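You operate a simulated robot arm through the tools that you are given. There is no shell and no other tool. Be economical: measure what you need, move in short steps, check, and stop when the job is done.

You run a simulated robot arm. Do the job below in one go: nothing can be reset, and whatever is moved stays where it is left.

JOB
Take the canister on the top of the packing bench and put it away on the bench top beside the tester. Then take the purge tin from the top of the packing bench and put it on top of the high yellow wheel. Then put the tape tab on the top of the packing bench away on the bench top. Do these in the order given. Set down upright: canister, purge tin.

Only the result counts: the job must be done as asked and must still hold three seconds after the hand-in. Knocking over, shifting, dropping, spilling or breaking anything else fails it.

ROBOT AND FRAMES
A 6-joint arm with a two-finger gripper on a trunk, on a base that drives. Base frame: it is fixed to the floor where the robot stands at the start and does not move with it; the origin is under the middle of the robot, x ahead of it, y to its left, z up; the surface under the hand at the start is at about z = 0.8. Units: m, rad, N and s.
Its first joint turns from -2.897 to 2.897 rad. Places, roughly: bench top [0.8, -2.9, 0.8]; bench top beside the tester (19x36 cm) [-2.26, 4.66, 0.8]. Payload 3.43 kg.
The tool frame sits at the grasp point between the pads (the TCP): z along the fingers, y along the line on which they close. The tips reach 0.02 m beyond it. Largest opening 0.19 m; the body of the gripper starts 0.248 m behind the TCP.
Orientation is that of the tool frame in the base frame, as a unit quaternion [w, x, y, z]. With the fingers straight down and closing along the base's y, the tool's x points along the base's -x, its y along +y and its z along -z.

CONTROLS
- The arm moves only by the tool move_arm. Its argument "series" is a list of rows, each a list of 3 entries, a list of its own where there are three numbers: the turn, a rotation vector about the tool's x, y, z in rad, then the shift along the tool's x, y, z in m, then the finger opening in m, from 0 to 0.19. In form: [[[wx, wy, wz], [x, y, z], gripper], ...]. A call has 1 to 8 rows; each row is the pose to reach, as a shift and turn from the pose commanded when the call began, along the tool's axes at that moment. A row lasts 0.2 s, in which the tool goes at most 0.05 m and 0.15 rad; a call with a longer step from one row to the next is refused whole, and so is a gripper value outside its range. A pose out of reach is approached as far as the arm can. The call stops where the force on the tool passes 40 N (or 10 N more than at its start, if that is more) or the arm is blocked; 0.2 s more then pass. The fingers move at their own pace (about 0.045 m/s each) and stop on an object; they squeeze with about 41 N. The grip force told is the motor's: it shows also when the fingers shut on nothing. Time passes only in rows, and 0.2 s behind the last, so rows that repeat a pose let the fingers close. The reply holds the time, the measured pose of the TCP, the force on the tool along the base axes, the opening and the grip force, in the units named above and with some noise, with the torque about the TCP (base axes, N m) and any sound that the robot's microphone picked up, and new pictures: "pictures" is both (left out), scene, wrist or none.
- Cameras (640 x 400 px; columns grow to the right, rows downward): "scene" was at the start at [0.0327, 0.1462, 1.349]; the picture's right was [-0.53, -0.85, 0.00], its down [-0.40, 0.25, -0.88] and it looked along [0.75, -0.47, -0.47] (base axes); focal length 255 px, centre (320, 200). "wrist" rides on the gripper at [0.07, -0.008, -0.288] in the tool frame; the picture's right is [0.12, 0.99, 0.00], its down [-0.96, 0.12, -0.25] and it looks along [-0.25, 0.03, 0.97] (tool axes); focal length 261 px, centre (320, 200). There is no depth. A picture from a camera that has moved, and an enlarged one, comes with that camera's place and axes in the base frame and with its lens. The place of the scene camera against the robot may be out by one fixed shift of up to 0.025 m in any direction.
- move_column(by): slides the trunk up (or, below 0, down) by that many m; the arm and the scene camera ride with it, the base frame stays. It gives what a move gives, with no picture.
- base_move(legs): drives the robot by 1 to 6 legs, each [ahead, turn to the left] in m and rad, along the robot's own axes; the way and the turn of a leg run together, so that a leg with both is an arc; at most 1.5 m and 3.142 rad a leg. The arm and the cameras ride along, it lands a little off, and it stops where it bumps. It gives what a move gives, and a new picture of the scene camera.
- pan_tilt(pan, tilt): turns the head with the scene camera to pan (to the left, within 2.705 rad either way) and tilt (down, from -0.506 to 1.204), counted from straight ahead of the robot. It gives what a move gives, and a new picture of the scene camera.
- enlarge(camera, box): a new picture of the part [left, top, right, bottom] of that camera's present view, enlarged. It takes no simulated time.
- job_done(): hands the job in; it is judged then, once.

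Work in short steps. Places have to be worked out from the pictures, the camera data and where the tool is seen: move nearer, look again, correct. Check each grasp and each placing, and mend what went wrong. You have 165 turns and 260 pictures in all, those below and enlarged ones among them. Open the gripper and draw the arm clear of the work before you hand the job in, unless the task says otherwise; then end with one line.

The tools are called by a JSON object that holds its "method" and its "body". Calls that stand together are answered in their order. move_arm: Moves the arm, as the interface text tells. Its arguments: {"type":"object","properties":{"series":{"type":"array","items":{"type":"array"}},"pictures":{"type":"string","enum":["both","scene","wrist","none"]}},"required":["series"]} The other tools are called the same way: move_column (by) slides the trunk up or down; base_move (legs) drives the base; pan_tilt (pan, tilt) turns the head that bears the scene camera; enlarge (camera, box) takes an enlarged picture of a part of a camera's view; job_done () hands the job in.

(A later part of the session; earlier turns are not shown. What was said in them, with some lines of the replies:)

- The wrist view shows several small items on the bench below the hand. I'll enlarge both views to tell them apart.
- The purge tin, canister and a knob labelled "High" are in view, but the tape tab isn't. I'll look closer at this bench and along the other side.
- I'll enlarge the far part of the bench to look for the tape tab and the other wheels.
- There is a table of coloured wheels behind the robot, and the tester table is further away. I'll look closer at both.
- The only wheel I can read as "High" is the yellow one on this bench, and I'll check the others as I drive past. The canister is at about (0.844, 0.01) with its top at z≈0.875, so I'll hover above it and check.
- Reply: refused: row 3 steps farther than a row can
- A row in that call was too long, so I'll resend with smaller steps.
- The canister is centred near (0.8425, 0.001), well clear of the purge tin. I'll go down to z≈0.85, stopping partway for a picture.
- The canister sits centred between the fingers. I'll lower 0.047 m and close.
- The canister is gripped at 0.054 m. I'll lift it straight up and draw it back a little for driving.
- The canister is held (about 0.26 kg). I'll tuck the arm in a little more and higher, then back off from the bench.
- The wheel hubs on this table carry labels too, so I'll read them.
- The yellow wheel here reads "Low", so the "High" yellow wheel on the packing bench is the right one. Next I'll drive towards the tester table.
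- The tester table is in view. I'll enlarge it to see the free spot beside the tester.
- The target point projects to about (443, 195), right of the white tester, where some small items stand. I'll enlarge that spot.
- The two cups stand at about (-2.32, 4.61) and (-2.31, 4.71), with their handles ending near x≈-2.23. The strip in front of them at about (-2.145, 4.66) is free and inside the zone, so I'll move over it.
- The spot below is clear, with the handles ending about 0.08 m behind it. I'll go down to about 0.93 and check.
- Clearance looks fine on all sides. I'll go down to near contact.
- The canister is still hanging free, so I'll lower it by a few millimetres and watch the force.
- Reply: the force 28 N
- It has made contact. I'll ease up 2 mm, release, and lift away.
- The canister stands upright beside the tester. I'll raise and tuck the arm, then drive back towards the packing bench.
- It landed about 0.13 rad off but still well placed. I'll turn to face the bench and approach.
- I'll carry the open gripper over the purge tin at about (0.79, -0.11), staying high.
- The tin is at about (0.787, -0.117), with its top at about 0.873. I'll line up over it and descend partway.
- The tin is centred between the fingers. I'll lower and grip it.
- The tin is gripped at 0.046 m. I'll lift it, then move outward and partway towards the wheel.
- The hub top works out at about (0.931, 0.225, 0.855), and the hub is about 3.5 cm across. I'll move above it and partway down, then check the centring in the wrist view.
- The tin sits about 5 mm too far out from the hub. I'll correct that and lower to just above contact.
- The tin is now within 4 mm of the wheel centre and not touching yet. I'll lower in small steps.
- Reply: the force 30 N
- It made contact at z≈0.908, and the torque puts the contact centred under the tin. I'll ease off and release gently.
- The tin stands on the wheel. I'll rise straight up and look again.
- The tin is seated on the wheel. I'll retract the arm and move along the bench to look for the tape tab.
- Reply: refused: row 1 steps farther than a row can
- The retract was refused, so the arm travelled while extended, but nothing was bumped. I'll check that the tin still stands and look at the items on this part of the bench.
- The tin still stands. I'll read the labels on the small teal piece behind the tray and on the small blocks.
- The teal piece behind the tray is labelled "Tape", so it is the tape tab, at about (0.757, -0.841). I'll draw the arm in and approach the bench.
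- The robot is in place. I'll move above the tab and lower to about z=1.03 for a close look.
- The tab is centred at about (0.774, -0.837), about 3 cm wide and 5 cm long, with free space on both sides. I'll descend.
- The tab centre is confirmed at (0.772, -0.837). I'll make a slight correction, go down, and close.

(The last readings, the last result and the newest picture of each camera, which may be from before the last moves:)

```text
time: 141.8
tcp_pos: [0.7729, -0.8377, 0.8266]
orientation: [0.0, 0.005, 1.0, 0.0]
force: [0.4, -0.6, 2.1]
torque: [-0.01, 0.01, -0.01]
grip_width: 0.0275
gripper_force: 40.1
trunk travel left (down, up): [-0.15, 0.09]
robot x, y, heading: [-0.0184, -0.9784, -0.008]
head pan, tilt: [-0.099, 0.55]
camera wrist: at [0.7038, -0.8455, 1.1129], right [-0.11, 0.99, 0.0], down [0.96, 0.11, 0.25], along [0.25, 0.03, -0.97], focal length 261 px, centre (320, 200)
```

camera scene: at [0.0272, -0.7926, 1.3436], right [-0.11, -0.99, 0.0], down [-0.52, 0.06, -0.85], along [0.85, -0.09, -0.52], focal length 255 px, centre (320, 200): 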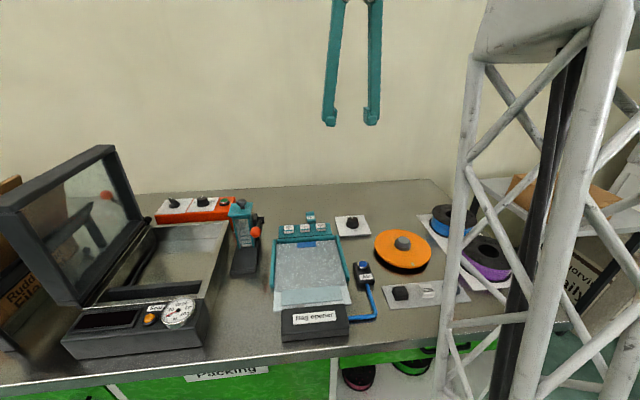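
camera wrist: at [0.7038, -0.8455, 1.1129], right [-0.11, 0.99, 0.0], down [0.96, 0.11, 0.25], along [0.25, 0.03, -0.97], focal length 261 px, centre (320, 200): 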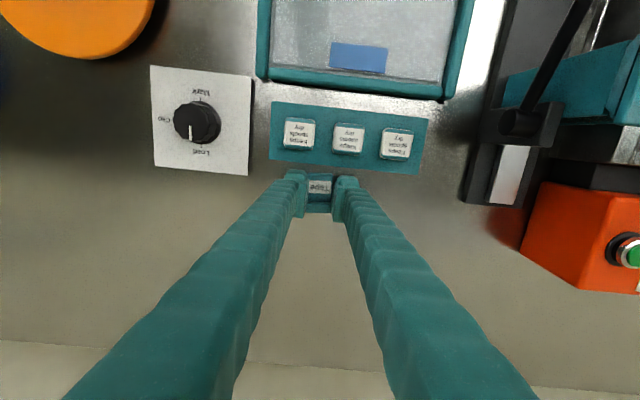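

The tab is held at 0.0275 m. I'll lift it and draw it back.

{"method": "move_arm", "body": {"series": [[[0, 0, 0], [0, 0, -0.03], 0.015], [[0, 0, 0], [0, 0, -0.08], 0.015], [[0, 0, 0], [0, 0, -0.13], 0.015], [[0, 0, 0], [0, 0, -0.18], 0.015], [[0, 0, 0], [0, 0, -0.23], 0.015], [[0, 0, 0], [0, 0, -0.28], 0.015], [[0, 0, 0], [0, 0, -0.33], 0.015], [[0, 0, 0], [0.04, 0, -0.35], 0.015]], "pictures": "wrist"}}

{"method": "move_arm", "body": {"series": [[[0, 0, 0], [0.05, -0.0, 0], 0.015], [[0, 0, 0], [0.09, -0.02, 0], 0.015], [[0, 0, 0], [0.13, -0.045, 0], 0.015], [[0, 0, 0], [0.17, -0.07, 0], 0.015], [[0, 0, 0], [0.21, -0.095, 0], 0.015], [[0, 0, 0], [0.24, -0.12, 0], 0.015]], "pictures": "none"}}

{"method": "base_move", "body": {"legs": [[-0.45, 0]]}}

{"method": "pan_tilt", "body": {"pan": -0.9, "tilt": 0.4}}

```text
time: 143.6
tcp_pos: [0.7318, -0.8393, 1.1749]
orientation: [-0.001, 0.006, 1.0, 0.0]
force: [1.5, 0.4, -1.3]
torque: [-0.04, 0.28, -0.04]
grip_width: 0.0265
gripper_force: 40.7
trunk travel left (down, up): [-0.15, 0.09]
robot x, y, heading: [-0.0184, -0.9762, -0.014]
head pan, tilt: [-0.099, 0.55]
camera wrist: at [0.6613, -0.8469, 1.4618], right [-0.11, 0.99, 0.0], down [0.96, 0.11, 0.25], along [0.24, 0.03, -0.97], focal length 261 px, centre (320, 200)
```

wrist: 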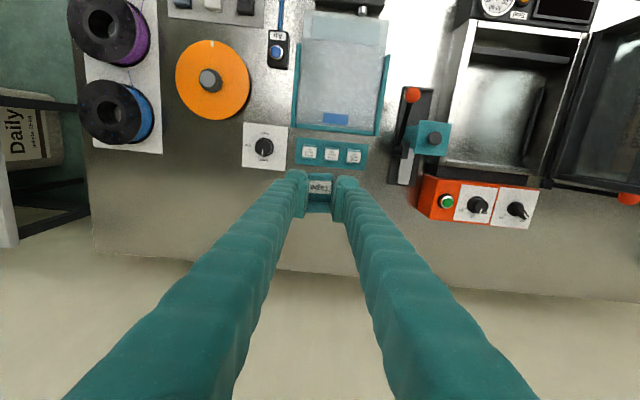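

```text
time: 145.0
tcp_pos: [0.492, -0.9543, 1.1731]
orientation: [0.0, 0.005, 1.0, -0.001]
force: [0.7, 0.0, -0.5]
torque: [-0.05, 0.15, 0.01]
grip_width: 0.0265
gripper_force: 41.3
trunk travel left (down, up): [-0.15, 0.09]
robot x, y, heading: [-0.0187, -0.9813, -0.011]
head pan, tilt: [-0.099, 0.55]
```

```text
time: 147.8
tcp_pos: [0.0347, -0.945, 1.1754]
orientation: [0.0, -0.002, 1.0, 0.0]
force: [-0.7, 0.1, -1.2]
torque: [0.03, 0.01, -0.02]
grip_width: 0.0268
gripper_force: 41.6
trunk travel left (down, up): [-0.15, 0.09]
robot x, y, heading: [-0.4754, -0.9765, 0.002]
head pan, tilt: [-0.099, 0.55]
camera scene: at [-0.4326, -0.7909, 1.3436], right [-0.09, -1.0, 0.0], down [-0.52, 0.05, -0.85], along [0.85, -0.08, -0.52], focal length 255 px, centre (320, 200)
```

scene: 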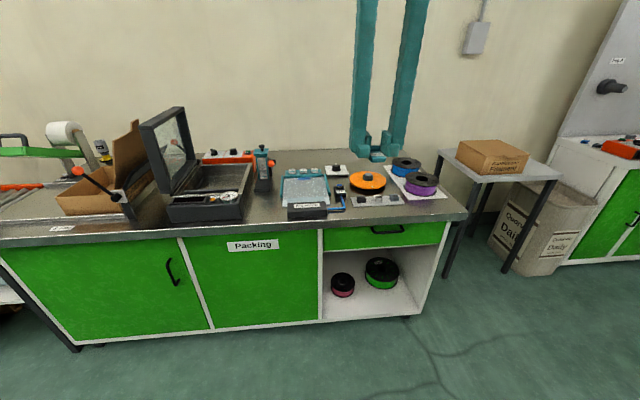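

```text
time: 148.9
tcp_pos: [0.0352, -0.9448, 1.1753]
orientation: [0.0, -0.003, 1.0, 0.0]
force: [-0.2, -0.3, -0.1]
torque: [0.01, 0.01, 0.0]
grip_width: 0.0271
gripper_force: 41.2
trunk travel left (down, up): [-0.15, 0.09]
robot x, y, heading: [-0.4766, -0.9795, 0.004]
head pan, tilt: [-0.901, 0.4]
camera scene: at [-0.4566, -0.8481, 1.3582], right [-0.71, -0.71, 0.0], down [-0.27, 0.27, -0.92], along [0.65, -0.65, -0.38], focal length 255 px, centre (320, 200)
```

scene: 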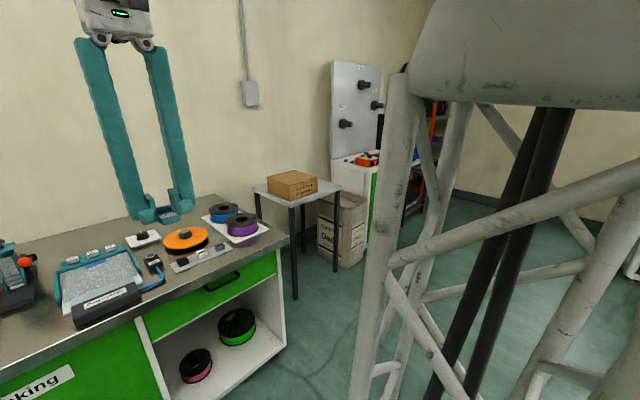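

The bench top at (0.8, -2.9) is the white cabinet past the small table. I'll drive along to face it.

{"method": "base_move", "body": {"legs": [[0, -1.575], [0.95, 0], [0.95, 0]]}}

{"method": "pan_tilt", "body": {"pan": 1.5, "tilt": 0.5}}

```text
time: 162.3
tcp_pos: [-0.3275, -3.3916, 1.1744]
orientation: [0.0, 0.689, 0.725, 0.0]
force: [-0.1, 0.7, 1.1]
torque: [0.02, 0.01, 0.0]
grip_width: 0.027
gripper_force: 41.2
trunk travel left (down, up): [-0.15, 0.09]
robot x, y, heading: [-0.3803, -2.8816, -1.516]
head pan, tilt: [-0.901, 0.4]
camera scene: at [-0.2365, -2.8811, 1.3603], right [-0.7, 0.71, 0.0], down [0.26, 0.25, -0.93], along [-0.66, -0.66, -0.36], focal length 255 px, centre (320, 200)
```

scene: 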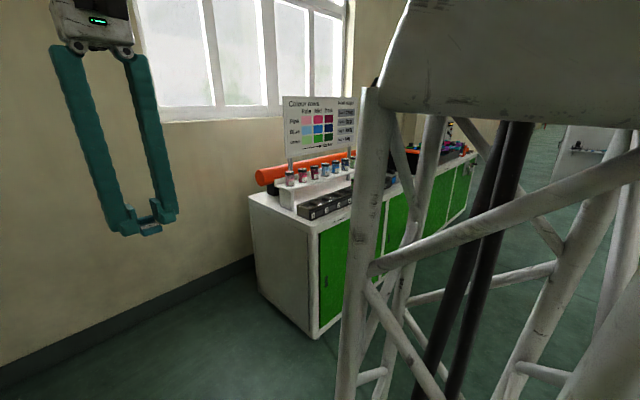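

```text
time: 164.5
tcp_pos: [-0.3266, -3.3906, 1.1739]
orientation: [0.001, 0.689, 0.725, 0.0]
force: [-0.7, -0.2, -0.4]
torque: [0.0, 0.0, 0.01]
grip_width: 0.027
gripper_force: 40.9
trunk travel left (down, up): [-0.15, 0.09]
robot x, y, heading: [-0.3795, -2.8821, -1.519]
head pan, tilt: [1.499, 0.499]
camera scene: at [-0.0795, -2.8176, 1.3482], right [-0.02, -1.0, 0.0], down [-0.48, 0.01, -0.88], along [0.88, -0.02, -0.48], focal length 255 px, centre (320, 200)
```

scene: 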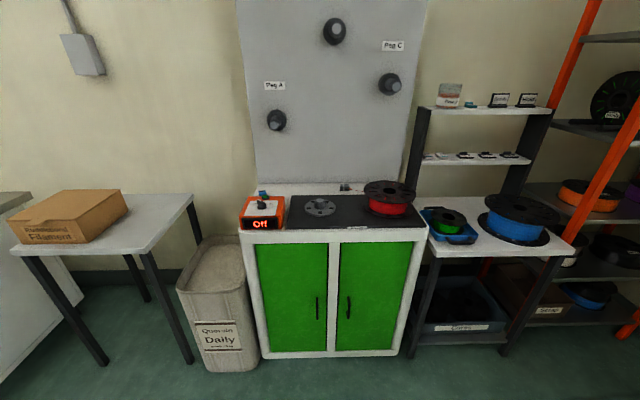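

The cabinet bench top is in view. I'll enlarge it to find free space.

{"method": "enlarge", "body": {"camera": "scene", "box": [225, 165, 435, 250]}}

{"method": "enlarge", "body": {"camera": "scene", "box": [410, 80, 570, 180]}}

{"method": "base_move", "body": {"legs": [[0, 1.519], [0.28, 0]]}}

{"method": "pan_tilt", "body": {"pan": 0.0, "tilt": 0.7}}

```text
3.05 times, centred on (330, 208) of scene
camera zoom: at [-0.0795, -2.8176, 1.3482], right [-0.02, -1.0, 0.0], down [-0.48, 0.01, -0.88], along [0.88, -0.02, -0.48], focal length 777 px, centre (290, 177)
```

zoom: 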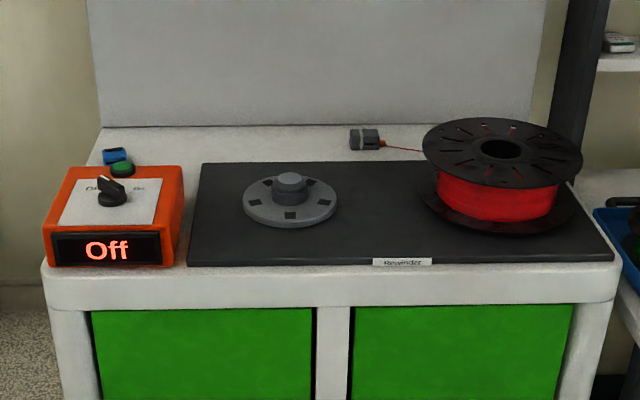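

```text
4.00 times, centred on (490, 130) of scene
camera zoom: at [-0.0795, -2.8176, 1.3482], right [-0.02, -1.0, 0.0], down [-0.48, 0.01, -0.88], along [0.88, -0.02, -0.48], focal length 1020 px, centre (-360, 480)
```

zoom: 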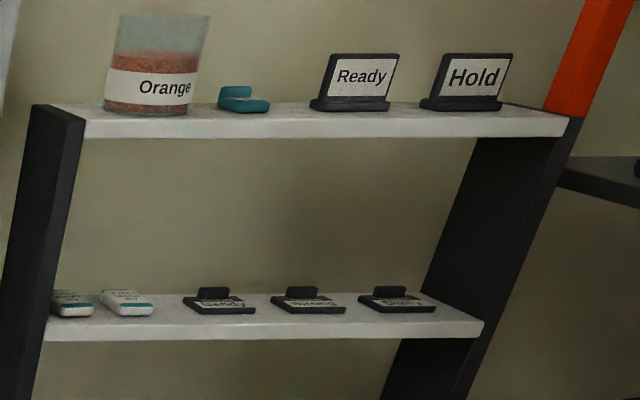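

```text
time: 170.4
tcp_pos: [0.4162, -2.852, 1.1743]
orientation: [0.001, 0.002, 1.0, 0.0]
force: [-0.2, 0.2, 0.7]
torque: [0.03, -0.01, 0.0]
grip_width: 0.0274
gripper_force: 41.0
trunk travel left (down, up): [-0.15, 0.09]
robot x, y, heading: [-0.097, -2.8807, -0.002]
head pan, tilt: [1.499, 0.499]
camera scene: at [-0.1338, -2.5958, 1.3482], right [1.0, -0.07, 0.0], down [-0.03, -0.48, -0.88], along [0.06, 0.88, -0.48], focal length 255 px, centre (320, 200)
```

scene: 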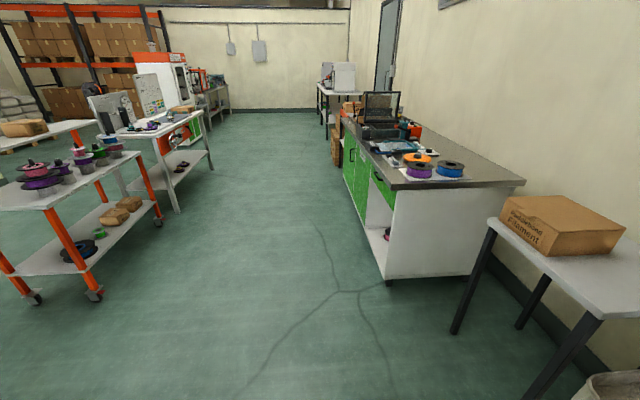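

```text
time: 172.0
tcp_pos: [0.4154, -2.8527, 1.1737]
orientation: [-0.001, 0.001, 1.0, 0.0]
force: [-0.2, -0.4, -0.3]
torque: [-0.03, -0.01, -0.01]
grip_width: 0.027
gripper_force: 41.4
trunk travel left (down, up): [-0.15, 0.09]
robot x, y, heading: [-0.0955, -2.8806, -0.002]
head pan, tilt: [0.0, 0.7]
camera scene: at [-0.0554, -2.6866, 1.3305], right [0.0, -1.0, 0.0], down [-0.64, 0.0, -0.77], along [0.77, 0.0, -0.64], focal length 255 px, centre (320, 200)
```

scene: 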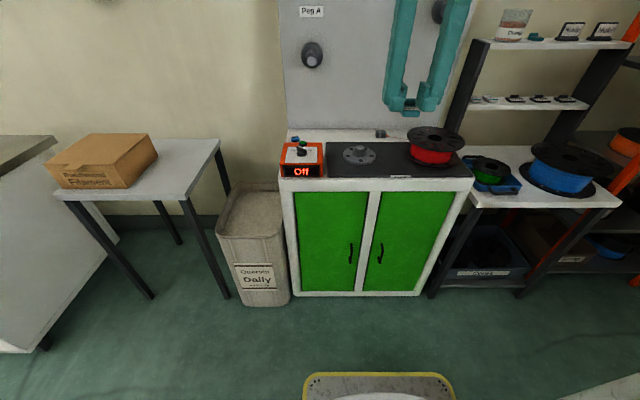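

The clear white strip behind the rewinder mat, between about x=0.97 and x=1.10, looks like the best spot. I'll drive closer and check it from above with the wrist camera.

{"method": "base_move", "body": {"legs": [[0.3, 0]]}}

{"method": "move_arm", "body": {"series": [[[0, 0, 0], [-0.03, 0.0, 0], 0.015], [[0, 0, 0], [-0.06, 0.01, 0], 0.015], [[0, 0, 0], [-0.1, 0.02, 0], 0.015], [[0, 0, 0], [-0.1, 0.02, 0], 0.015]], "pictures": "both"}}

```text
time: 174.1
tcp_pos: [0.7236, -2.8572, 1.174]
orientation: [0.0, 0.005, 1.0, 0.0]
force: [0.2, -0.2, -0.5]
torque: [0.02, -0.05, 0.01]
grip_width: 0.0273
gripper_force: 40.7
trunk travel left (down, up): [-0.15, 0.09]
robot x, y, heading: [0.2148, -2.8828, -0.008]
head pan, tilt: [0.0, 0.7]
camera scene: at [0.2538, -2.6883, 1.3305], right [-0.01, -1.0, 0.0], down [-0.64, 0.01, -0.76], along [0.76, -0.01, -0.64], focal length 255 px, centre (320, 200)
```

scene: 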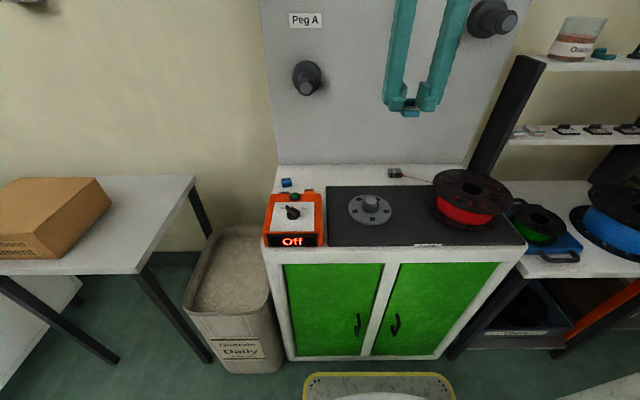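

```text
time: 175.1
tcp_pos: [0.8262, -2.8392, 1.1728]
orientation: [-0.001, 0.004, 1.0, 0.0]
force: [1.0, 0.6, -0.5]
torque: [0.01, 0.05, 0.01]
grip_width: 0.027
gripper_force: 40.8
trunk travel left (down, up): [-0.15, 0.09]
robot x, y, heading: [0.2141, -2.8813, -0.007]
head pan, tilt: [0.0, 0.7]
camera scene: at [0.254, -2.6883, 1.3304], right [-0.01, -1.0, 0.0], down [-0.64, 0.01, -0.76], along [0.76, -0.01, -0.64], focal length 255 px, centre (320, 200)
camera wrist: at [0.7559, -2.8459, 1.459], right [-0.11, 0.99, 0.0], down [0.96, 0.11, 0.25], along [0.25, 0.03, -0.97], focal length 261 px, centre (320, 200)
```

scene: 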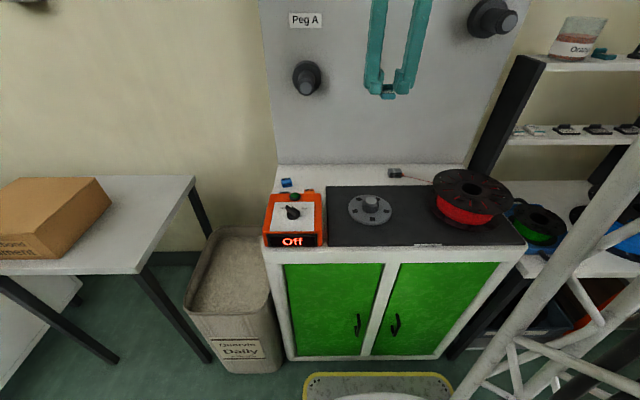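
wrist: 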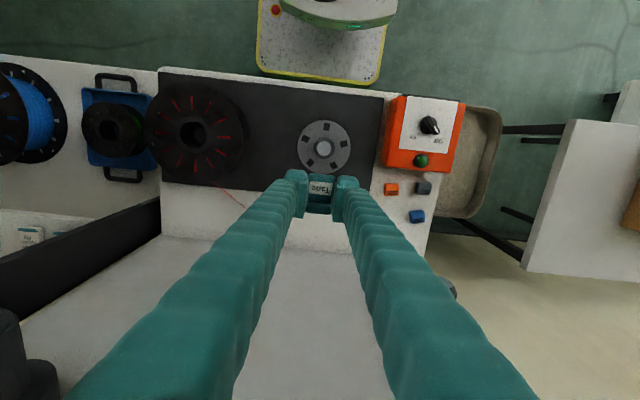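

The strip behind the mat spans x≈0.94 to 1.06 and is free around y=-2.83, clear of the small clips and pegs. I'll go to x≈0.92, come down, then slide out over the strip.

{"method": "move_arm", "body": {"series": [[[0, 0, 0], [-0.04, 0.005, 0.02], 0.015], [[0, 0, 0], [-0.08, 0.009, 0.05], 0.015], [[0, 0, 0], [-0.094, 0.009, 0.095], 0.015], [[0, 0, 0], [-0.094, 0.009, 0.14], 0.015], [[0, 0, 0], [-0.094, 0.009, 0.19], 0.015], [[0, 0, 0], [-0.094, 0.009, 0.24], 0.015], [[0, 0, 0], [-0.094, 0.009, 0.29], 0.015]], "pictures": "both"}}

```text
refused: row 2 steps farther than a row can; nothing moved
```

One row exceeded the step limit, so I'll resend it with smaller steps.

{"method": "move_arm", "body": {"series": [[[0, 0, 0], [-0.04, 0.005, 0.02], 0.015], [[0, 0, 0], [-0.075, 0.009, 0.045], 0.015], [[0, 0, 0], [-0.094, 0.009, 0.085], 0.015], [[0, 0, 0], [-0.094, 0.009, 0.13], 0.015], [[0, 0, 0], [-0.094, 0.009, 0.17], 0.015], [[0, 0, 0], [-0.094, 0.009, 0.21], 0.015], [[0, 0, 0], [-0.094, 0.009, 0.25], 0.015], [[0, 0, 0], [-0.094, 0.009, 0.29], 0.015]], "pictures": "both"}}

{"method": "enlarge", "body": {"camera": "scene", "box": [270, 120, 430, 220]}}

```text
time: 176.9
tcp_pos: [0.9179, -2.8329, 0.8866]
orientation: [0.001, 0.005, 1.0, 0.0]
force: [-0.3, -1.0, -0.1]
torque: [0.03, -0.05, 0.01]
grip_width: 0.0271
gripper_force: 41.2
trunk travel left (down, up): [-0.15, 0.09]
robot x, y, heading: [0.2078, -2.8839, -0.009]
head pan, tilt: [0.0, 0.7]
camera scene: at [0.2536, -2.6883, 1.3305], right [-0.01, -1.0, 0.0], down [-0.64, 0.01, -0.77], along [0.77, -0.01, -0.64], focal length 255 px, centre (320, 200)
camera wrist: at [0.8478, -2.8411, 1.1728], right [-0.11, 0.99, 0.0], down [0.96, 0.11, 0.25], along [0.25, 0.03, -0.97], focal length 261 px, centre (320, 200)
```

scene: 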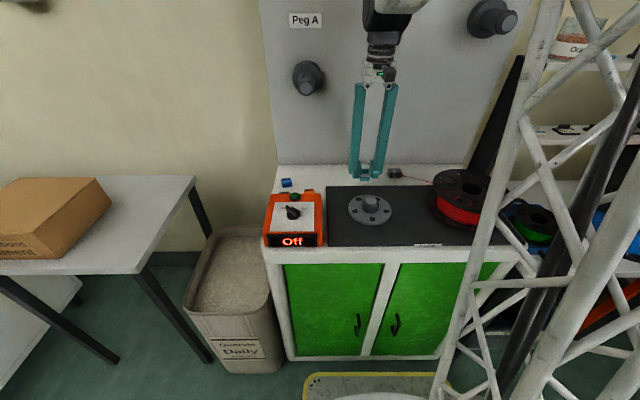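
wrist: 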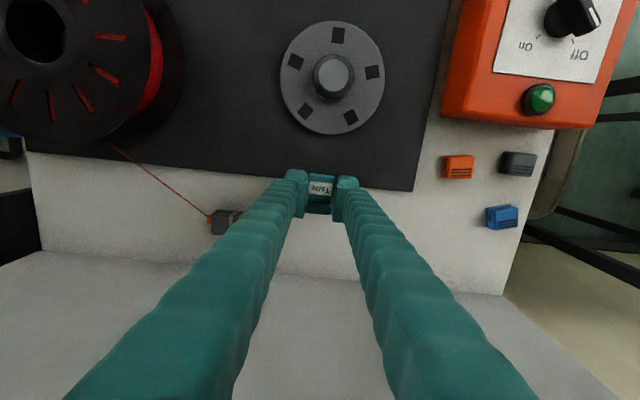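

```text
4.00 times, centred on (350, 170) of scene
camera zoom: at [0.2536, -2.6883, 1.3305], right [-0.01, -1.0, 0.0], down [-0.64, 0.01, -0.77], along [0.77, -0.01, -0.64], focal length 1020 px, centre (200, 320)
```

zoom: 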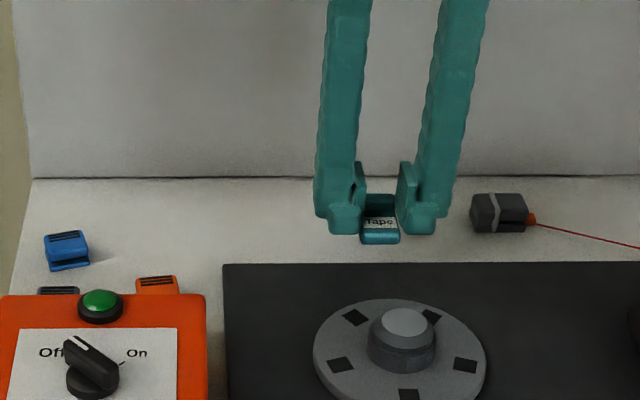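

The strip is clear from x=0.92 to x=1.065. I'll slide out to x≈0.985 and lower towards the surface.

{"method": "move_arm", "body": {"series": [[[0, 0, 0], [-0.035, 0, 0], 0.015], [[0, 0, 0], [-0.067, 0, 0], 0.015], [[0, 0, 0], [-0.067, 0, 0.03], 0.015], [[0, 0, 0], [-0.067, 0, 0.048], 0.015], [[0, 0, 0], [-0.067, 0, 0.052], 0.015]], "pictures": "both"}}

```text
time: 178.0
tcp_pos: [0.9868, -2.8332, 0.8443]
orientation: [0.005, 0.004, 1.0, 0.0]
force: [-5.5, -0.3, 23.5]
torque: [-0.02, 0.08, -0.03]
grip_width: 0.0273
gripper_force: 40.8
trunk travel left (down, up): [-0.15, 0.09]
robot x, y, heading: [0.2088, -2.8826, -0.008]
head pan, tilt: [0.0, 0.7]
stopped in row 5: the force on the tool passed its limit at 47 N (the readings are from after the stop); the commanded pose is now the measured one
camera scene: at [0.2529, -2.6884, 1.3308], right [-0.01, -1.0, 0.0], down [-0.64, 0.01, -0.77], along [0.77, -0.01, -0.64], focal length 255 px, centre (320, 200)
camera wrist: at [0.9141, -2.8412, 1.1309], right [-0.11, 0.99, 0.0], down [0.96, 0.11, 0.26], along [0.26, 0.03, -0.97], focal length 261 px, centre (320, 200)
```

scene: 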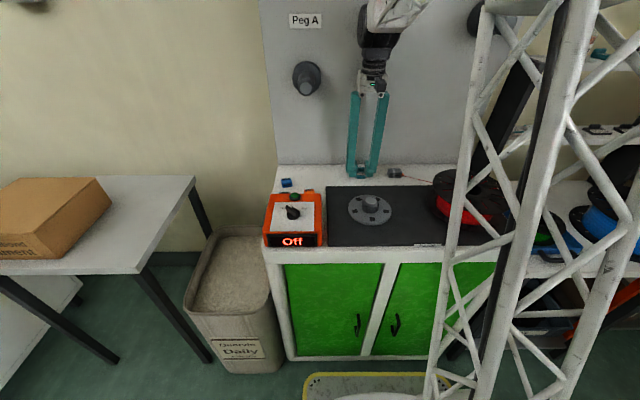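
wrist: 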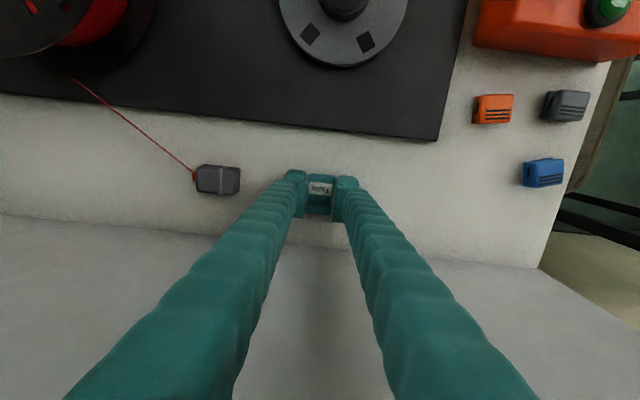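

It touched at z=0.844, so this top is probably about 0.82 high. I'll check the contact visually.

{"method": "enlarge", "body": {"camera": "scene", "box": [320, 140, 420, 200]}}

{"method": "enlarge", "body": {"camera": "wrist", "box": [260, 150, 380, 230]}}

```text
6.40 times, centred on (370, 170) of scene
camera zoom: at [0.2529, -2.6884, 1.3308], right [-0.01, -1.0, 0.0], down [-0.64, 0.01, -0.77], along [0.77, -0.01, -0.64], focal length 1633 px, centre (0, 392)
```

zoom: 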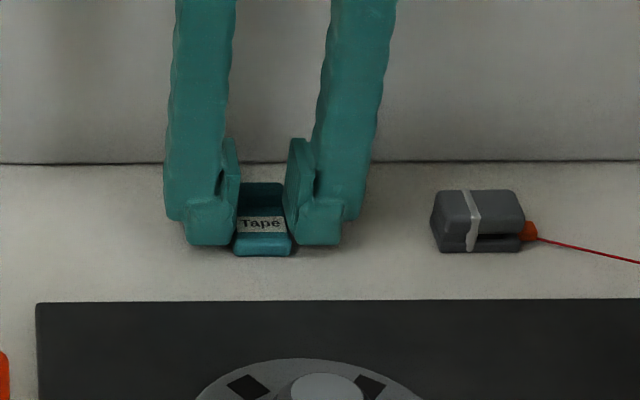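

```text
5.00 times, centred on (320, 190) of wrist
camera zoom: at [0.9141, -2.8412, 1.1309], right [-0.11, 0.99, 0.0], down [0.96, 0.11, 0.26], along [0.26, 0.03, -0.97], focal length 1303 px, centre (320, 250)
```

zoom: 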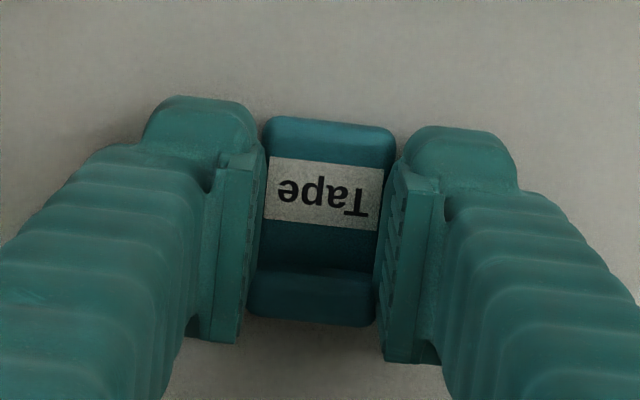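

The tab rests flat on the white top. I'll ease up 1 mm, open, and lift away.

{"method": "move_arm", "body": {"series": [[[0, 0, 0], [0, 0, -0.001], 0.027], [[0, 0, 0], [0, 0, -0.001], 0.04], [[0, 0, 0], [0, 0, -0.001], 0.06], [[0, 0, 0], [0, 0, -0.001], 0.06], [[0, 0, 0], [0, 0, -0.04], 0.06], [[0, 0, 0], [0.02, 0, -0.07], 0.06], [[0, 0, 0], [0.06, 0, -0.1], 0.06], [[0, 0, 0], [0.1, 0, -0.13], 0.06]], "pictures": "both"}}

{"method": "enlarge", "body": {"camera": "scene", "box": [320, 140, 420, 200]}}

```text
time: 179.8
tcp_pos: [0.8893, -2.8351, 0.9727]
orientation: [0.003, 0.005, 1.0, 0.0]
force: [1.9, 0.2, -1.3]
torque: [-0.04, 0.29, -0.02]
grip_width: 0.0604
gripper_force: 0.1
trunk travel left (down, up): [-0.15, 0.09]
robot x, y, heading: [0.2118, -2.8834, -0.007]
head pan, tilt: [0.0, 0.7]
camera scene: at [0.2548, -2.6882, 1.3304], right [-0.01, -1.0, 0.0], down [-0.64, 0.01, -0.76], along [0.76, -0.01, -0.64], focal length 255 px, centre (320, 200)
camera wrist: at [0.8177, -2.8424, 1.2578], right [-0.11, 0.99, 0.0], down [0.96, 0.11, 0.25], along [0.25, 0.03, -0.97], focal length 261 px, centre (320, 200)
```

scene: 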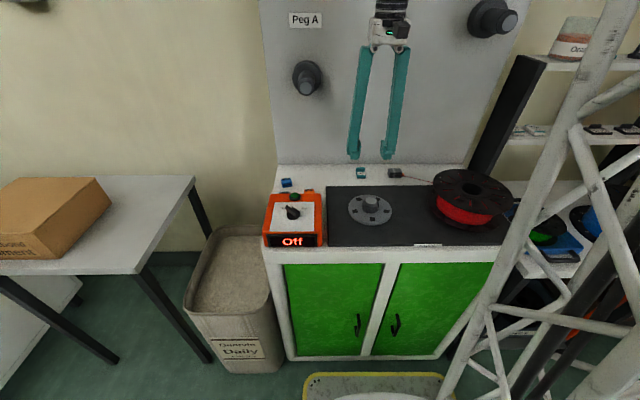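
wrist: 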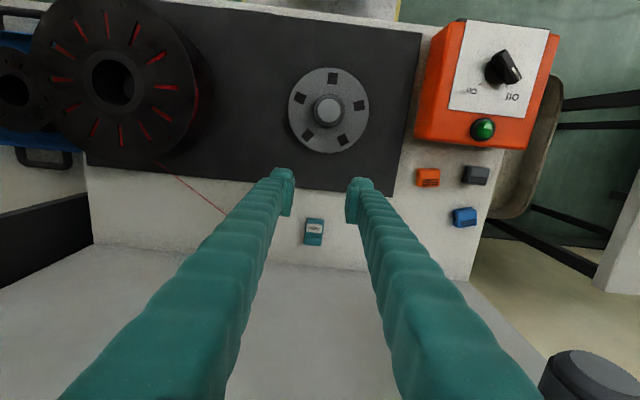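

```text
6.40 times, centred on (370, 170) of scene
camera zoom: at [0.2548, -2.6882, 1.3304], right [-0.01, -1.0, 0.0], down [-0.64, 0.01, -0.76], along [0.76, -0.01, -0.64], focal length 1633 px, centre (0, 392)
```

zoom: 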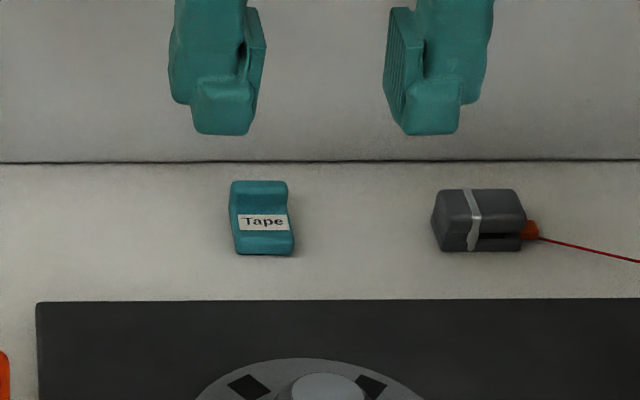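

The tab lies on the bench top. I'll draw the arm up and back before handing in.

{"method": "move_arm", "body": {"series": [[[0, 0, 0], [0.03, 0, -0.03], 0.08], [[0, 0, 0], [0.06, 0, -0.06], 0.08], [[0, 0, 0], [0.09, 0, -0.09], 0.08], [[0, 0, 0], [0.12, 0, -0.12], 0.08], [[0, 0, 0], [0.16, 0, -0.15], 0.08], [[0, 0, 0], [0.2, 0, -0.18], 0.08], [[0, 0, 0], [0.24, 0, -0.2], 0.08]], "pictures": "none"}}

{"method": "base_move", "body": {"legs": [[-0.4, 0]]}}

{"method": "pan_tilt", "body": {"pan": 0.9, "tilt": 0.3}}

```text
time: 181.4
tcp_pos: [0.6455, -2.8268, 1.1661]
orientation: [0.003, 0.005, 1.0, 0.0]
force: [0.6, -0.6, -0.5]
torque: [-0.08, 0.33, 0.02]
grip_width: 0.08
gripper_force: 0.0
trunk travel left (down, up): [-0.15, 0.09]
robot x, y, heading: [0.2103, -2.8812, -0.011]
head pan, tilt: [0.0, 0.7]
```

```text
time: 183.9
tcp_pos: [0.2396, -2.8231, 1.167]
orientation: [0.004, -0.001, 1.0, 0.0]
force: [-0.1, -0.9, -0.7]
torque: [0.0, -0.04, -0.02]
grip_width: 0.0798
gripper_force: 0.1
trunk travel left (down, up): [-0.15, 0.09]
robot x, y, heading: [-0.1917, -2.8783, 0.003]
head pan, tilt: [0.0, 0.7]
camera scene: at [-0.1532, -2.6865, 1.3305], right [0.0, -1.0, 0.0], down [-0.64, 0.0, -0.76], along [0.76, 0.0, -0.64], focal length 255 px, centre (320, 200)
```

scene: 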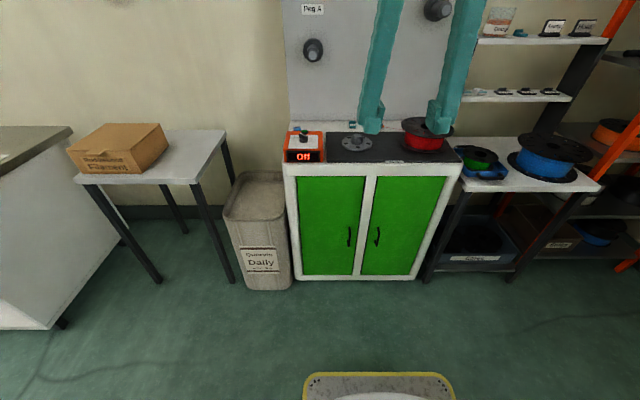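

```text
time: 185.1
tcp_pos: [0.2398, -2.821, 1.1662]
orientation: [0.004, -0.001, 1.0, 0.0]
force: [0.8, 0.0, 0.4]
torque: [0.01, 0.0, -0.01]
grip_width: 0.08
gripper_force: 0.1
trunk travel left (down, up): [-0.15, 0.09]
robot x, y, heading: [-0.1925, -2.8789, -0.003]
head pan, tilt: [0.901, 0.3]
camera scene: at [-0.1802, -2.6134, 1.3666], right [0.78, -0.62, 0.0], down [-0.18, -0.23, -0.96], along [0.59, 0.75, -0.3], focal length 255 px, centre (320, 200)
```

scene: 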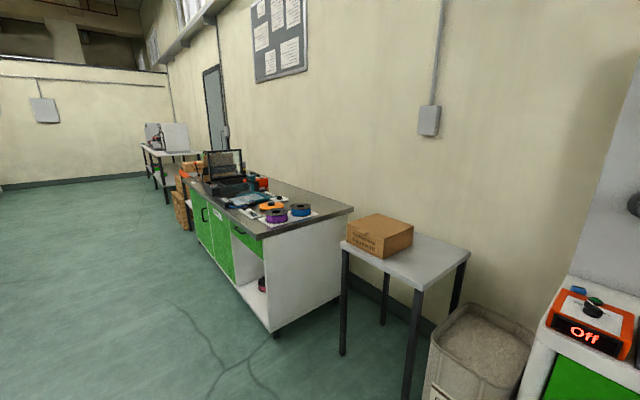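

All three items are placed, the gripper is open and the arm is clear, so I'm handing the job in.

{"method": "job_done", "body": {}}

```text
The job is handed in.
```

The canister is upright on the bench top beside the tester, the purge tin is upright on the yellow "High" wheel, and the tape tab is on the white cabinet's bench top; the job is handed in.
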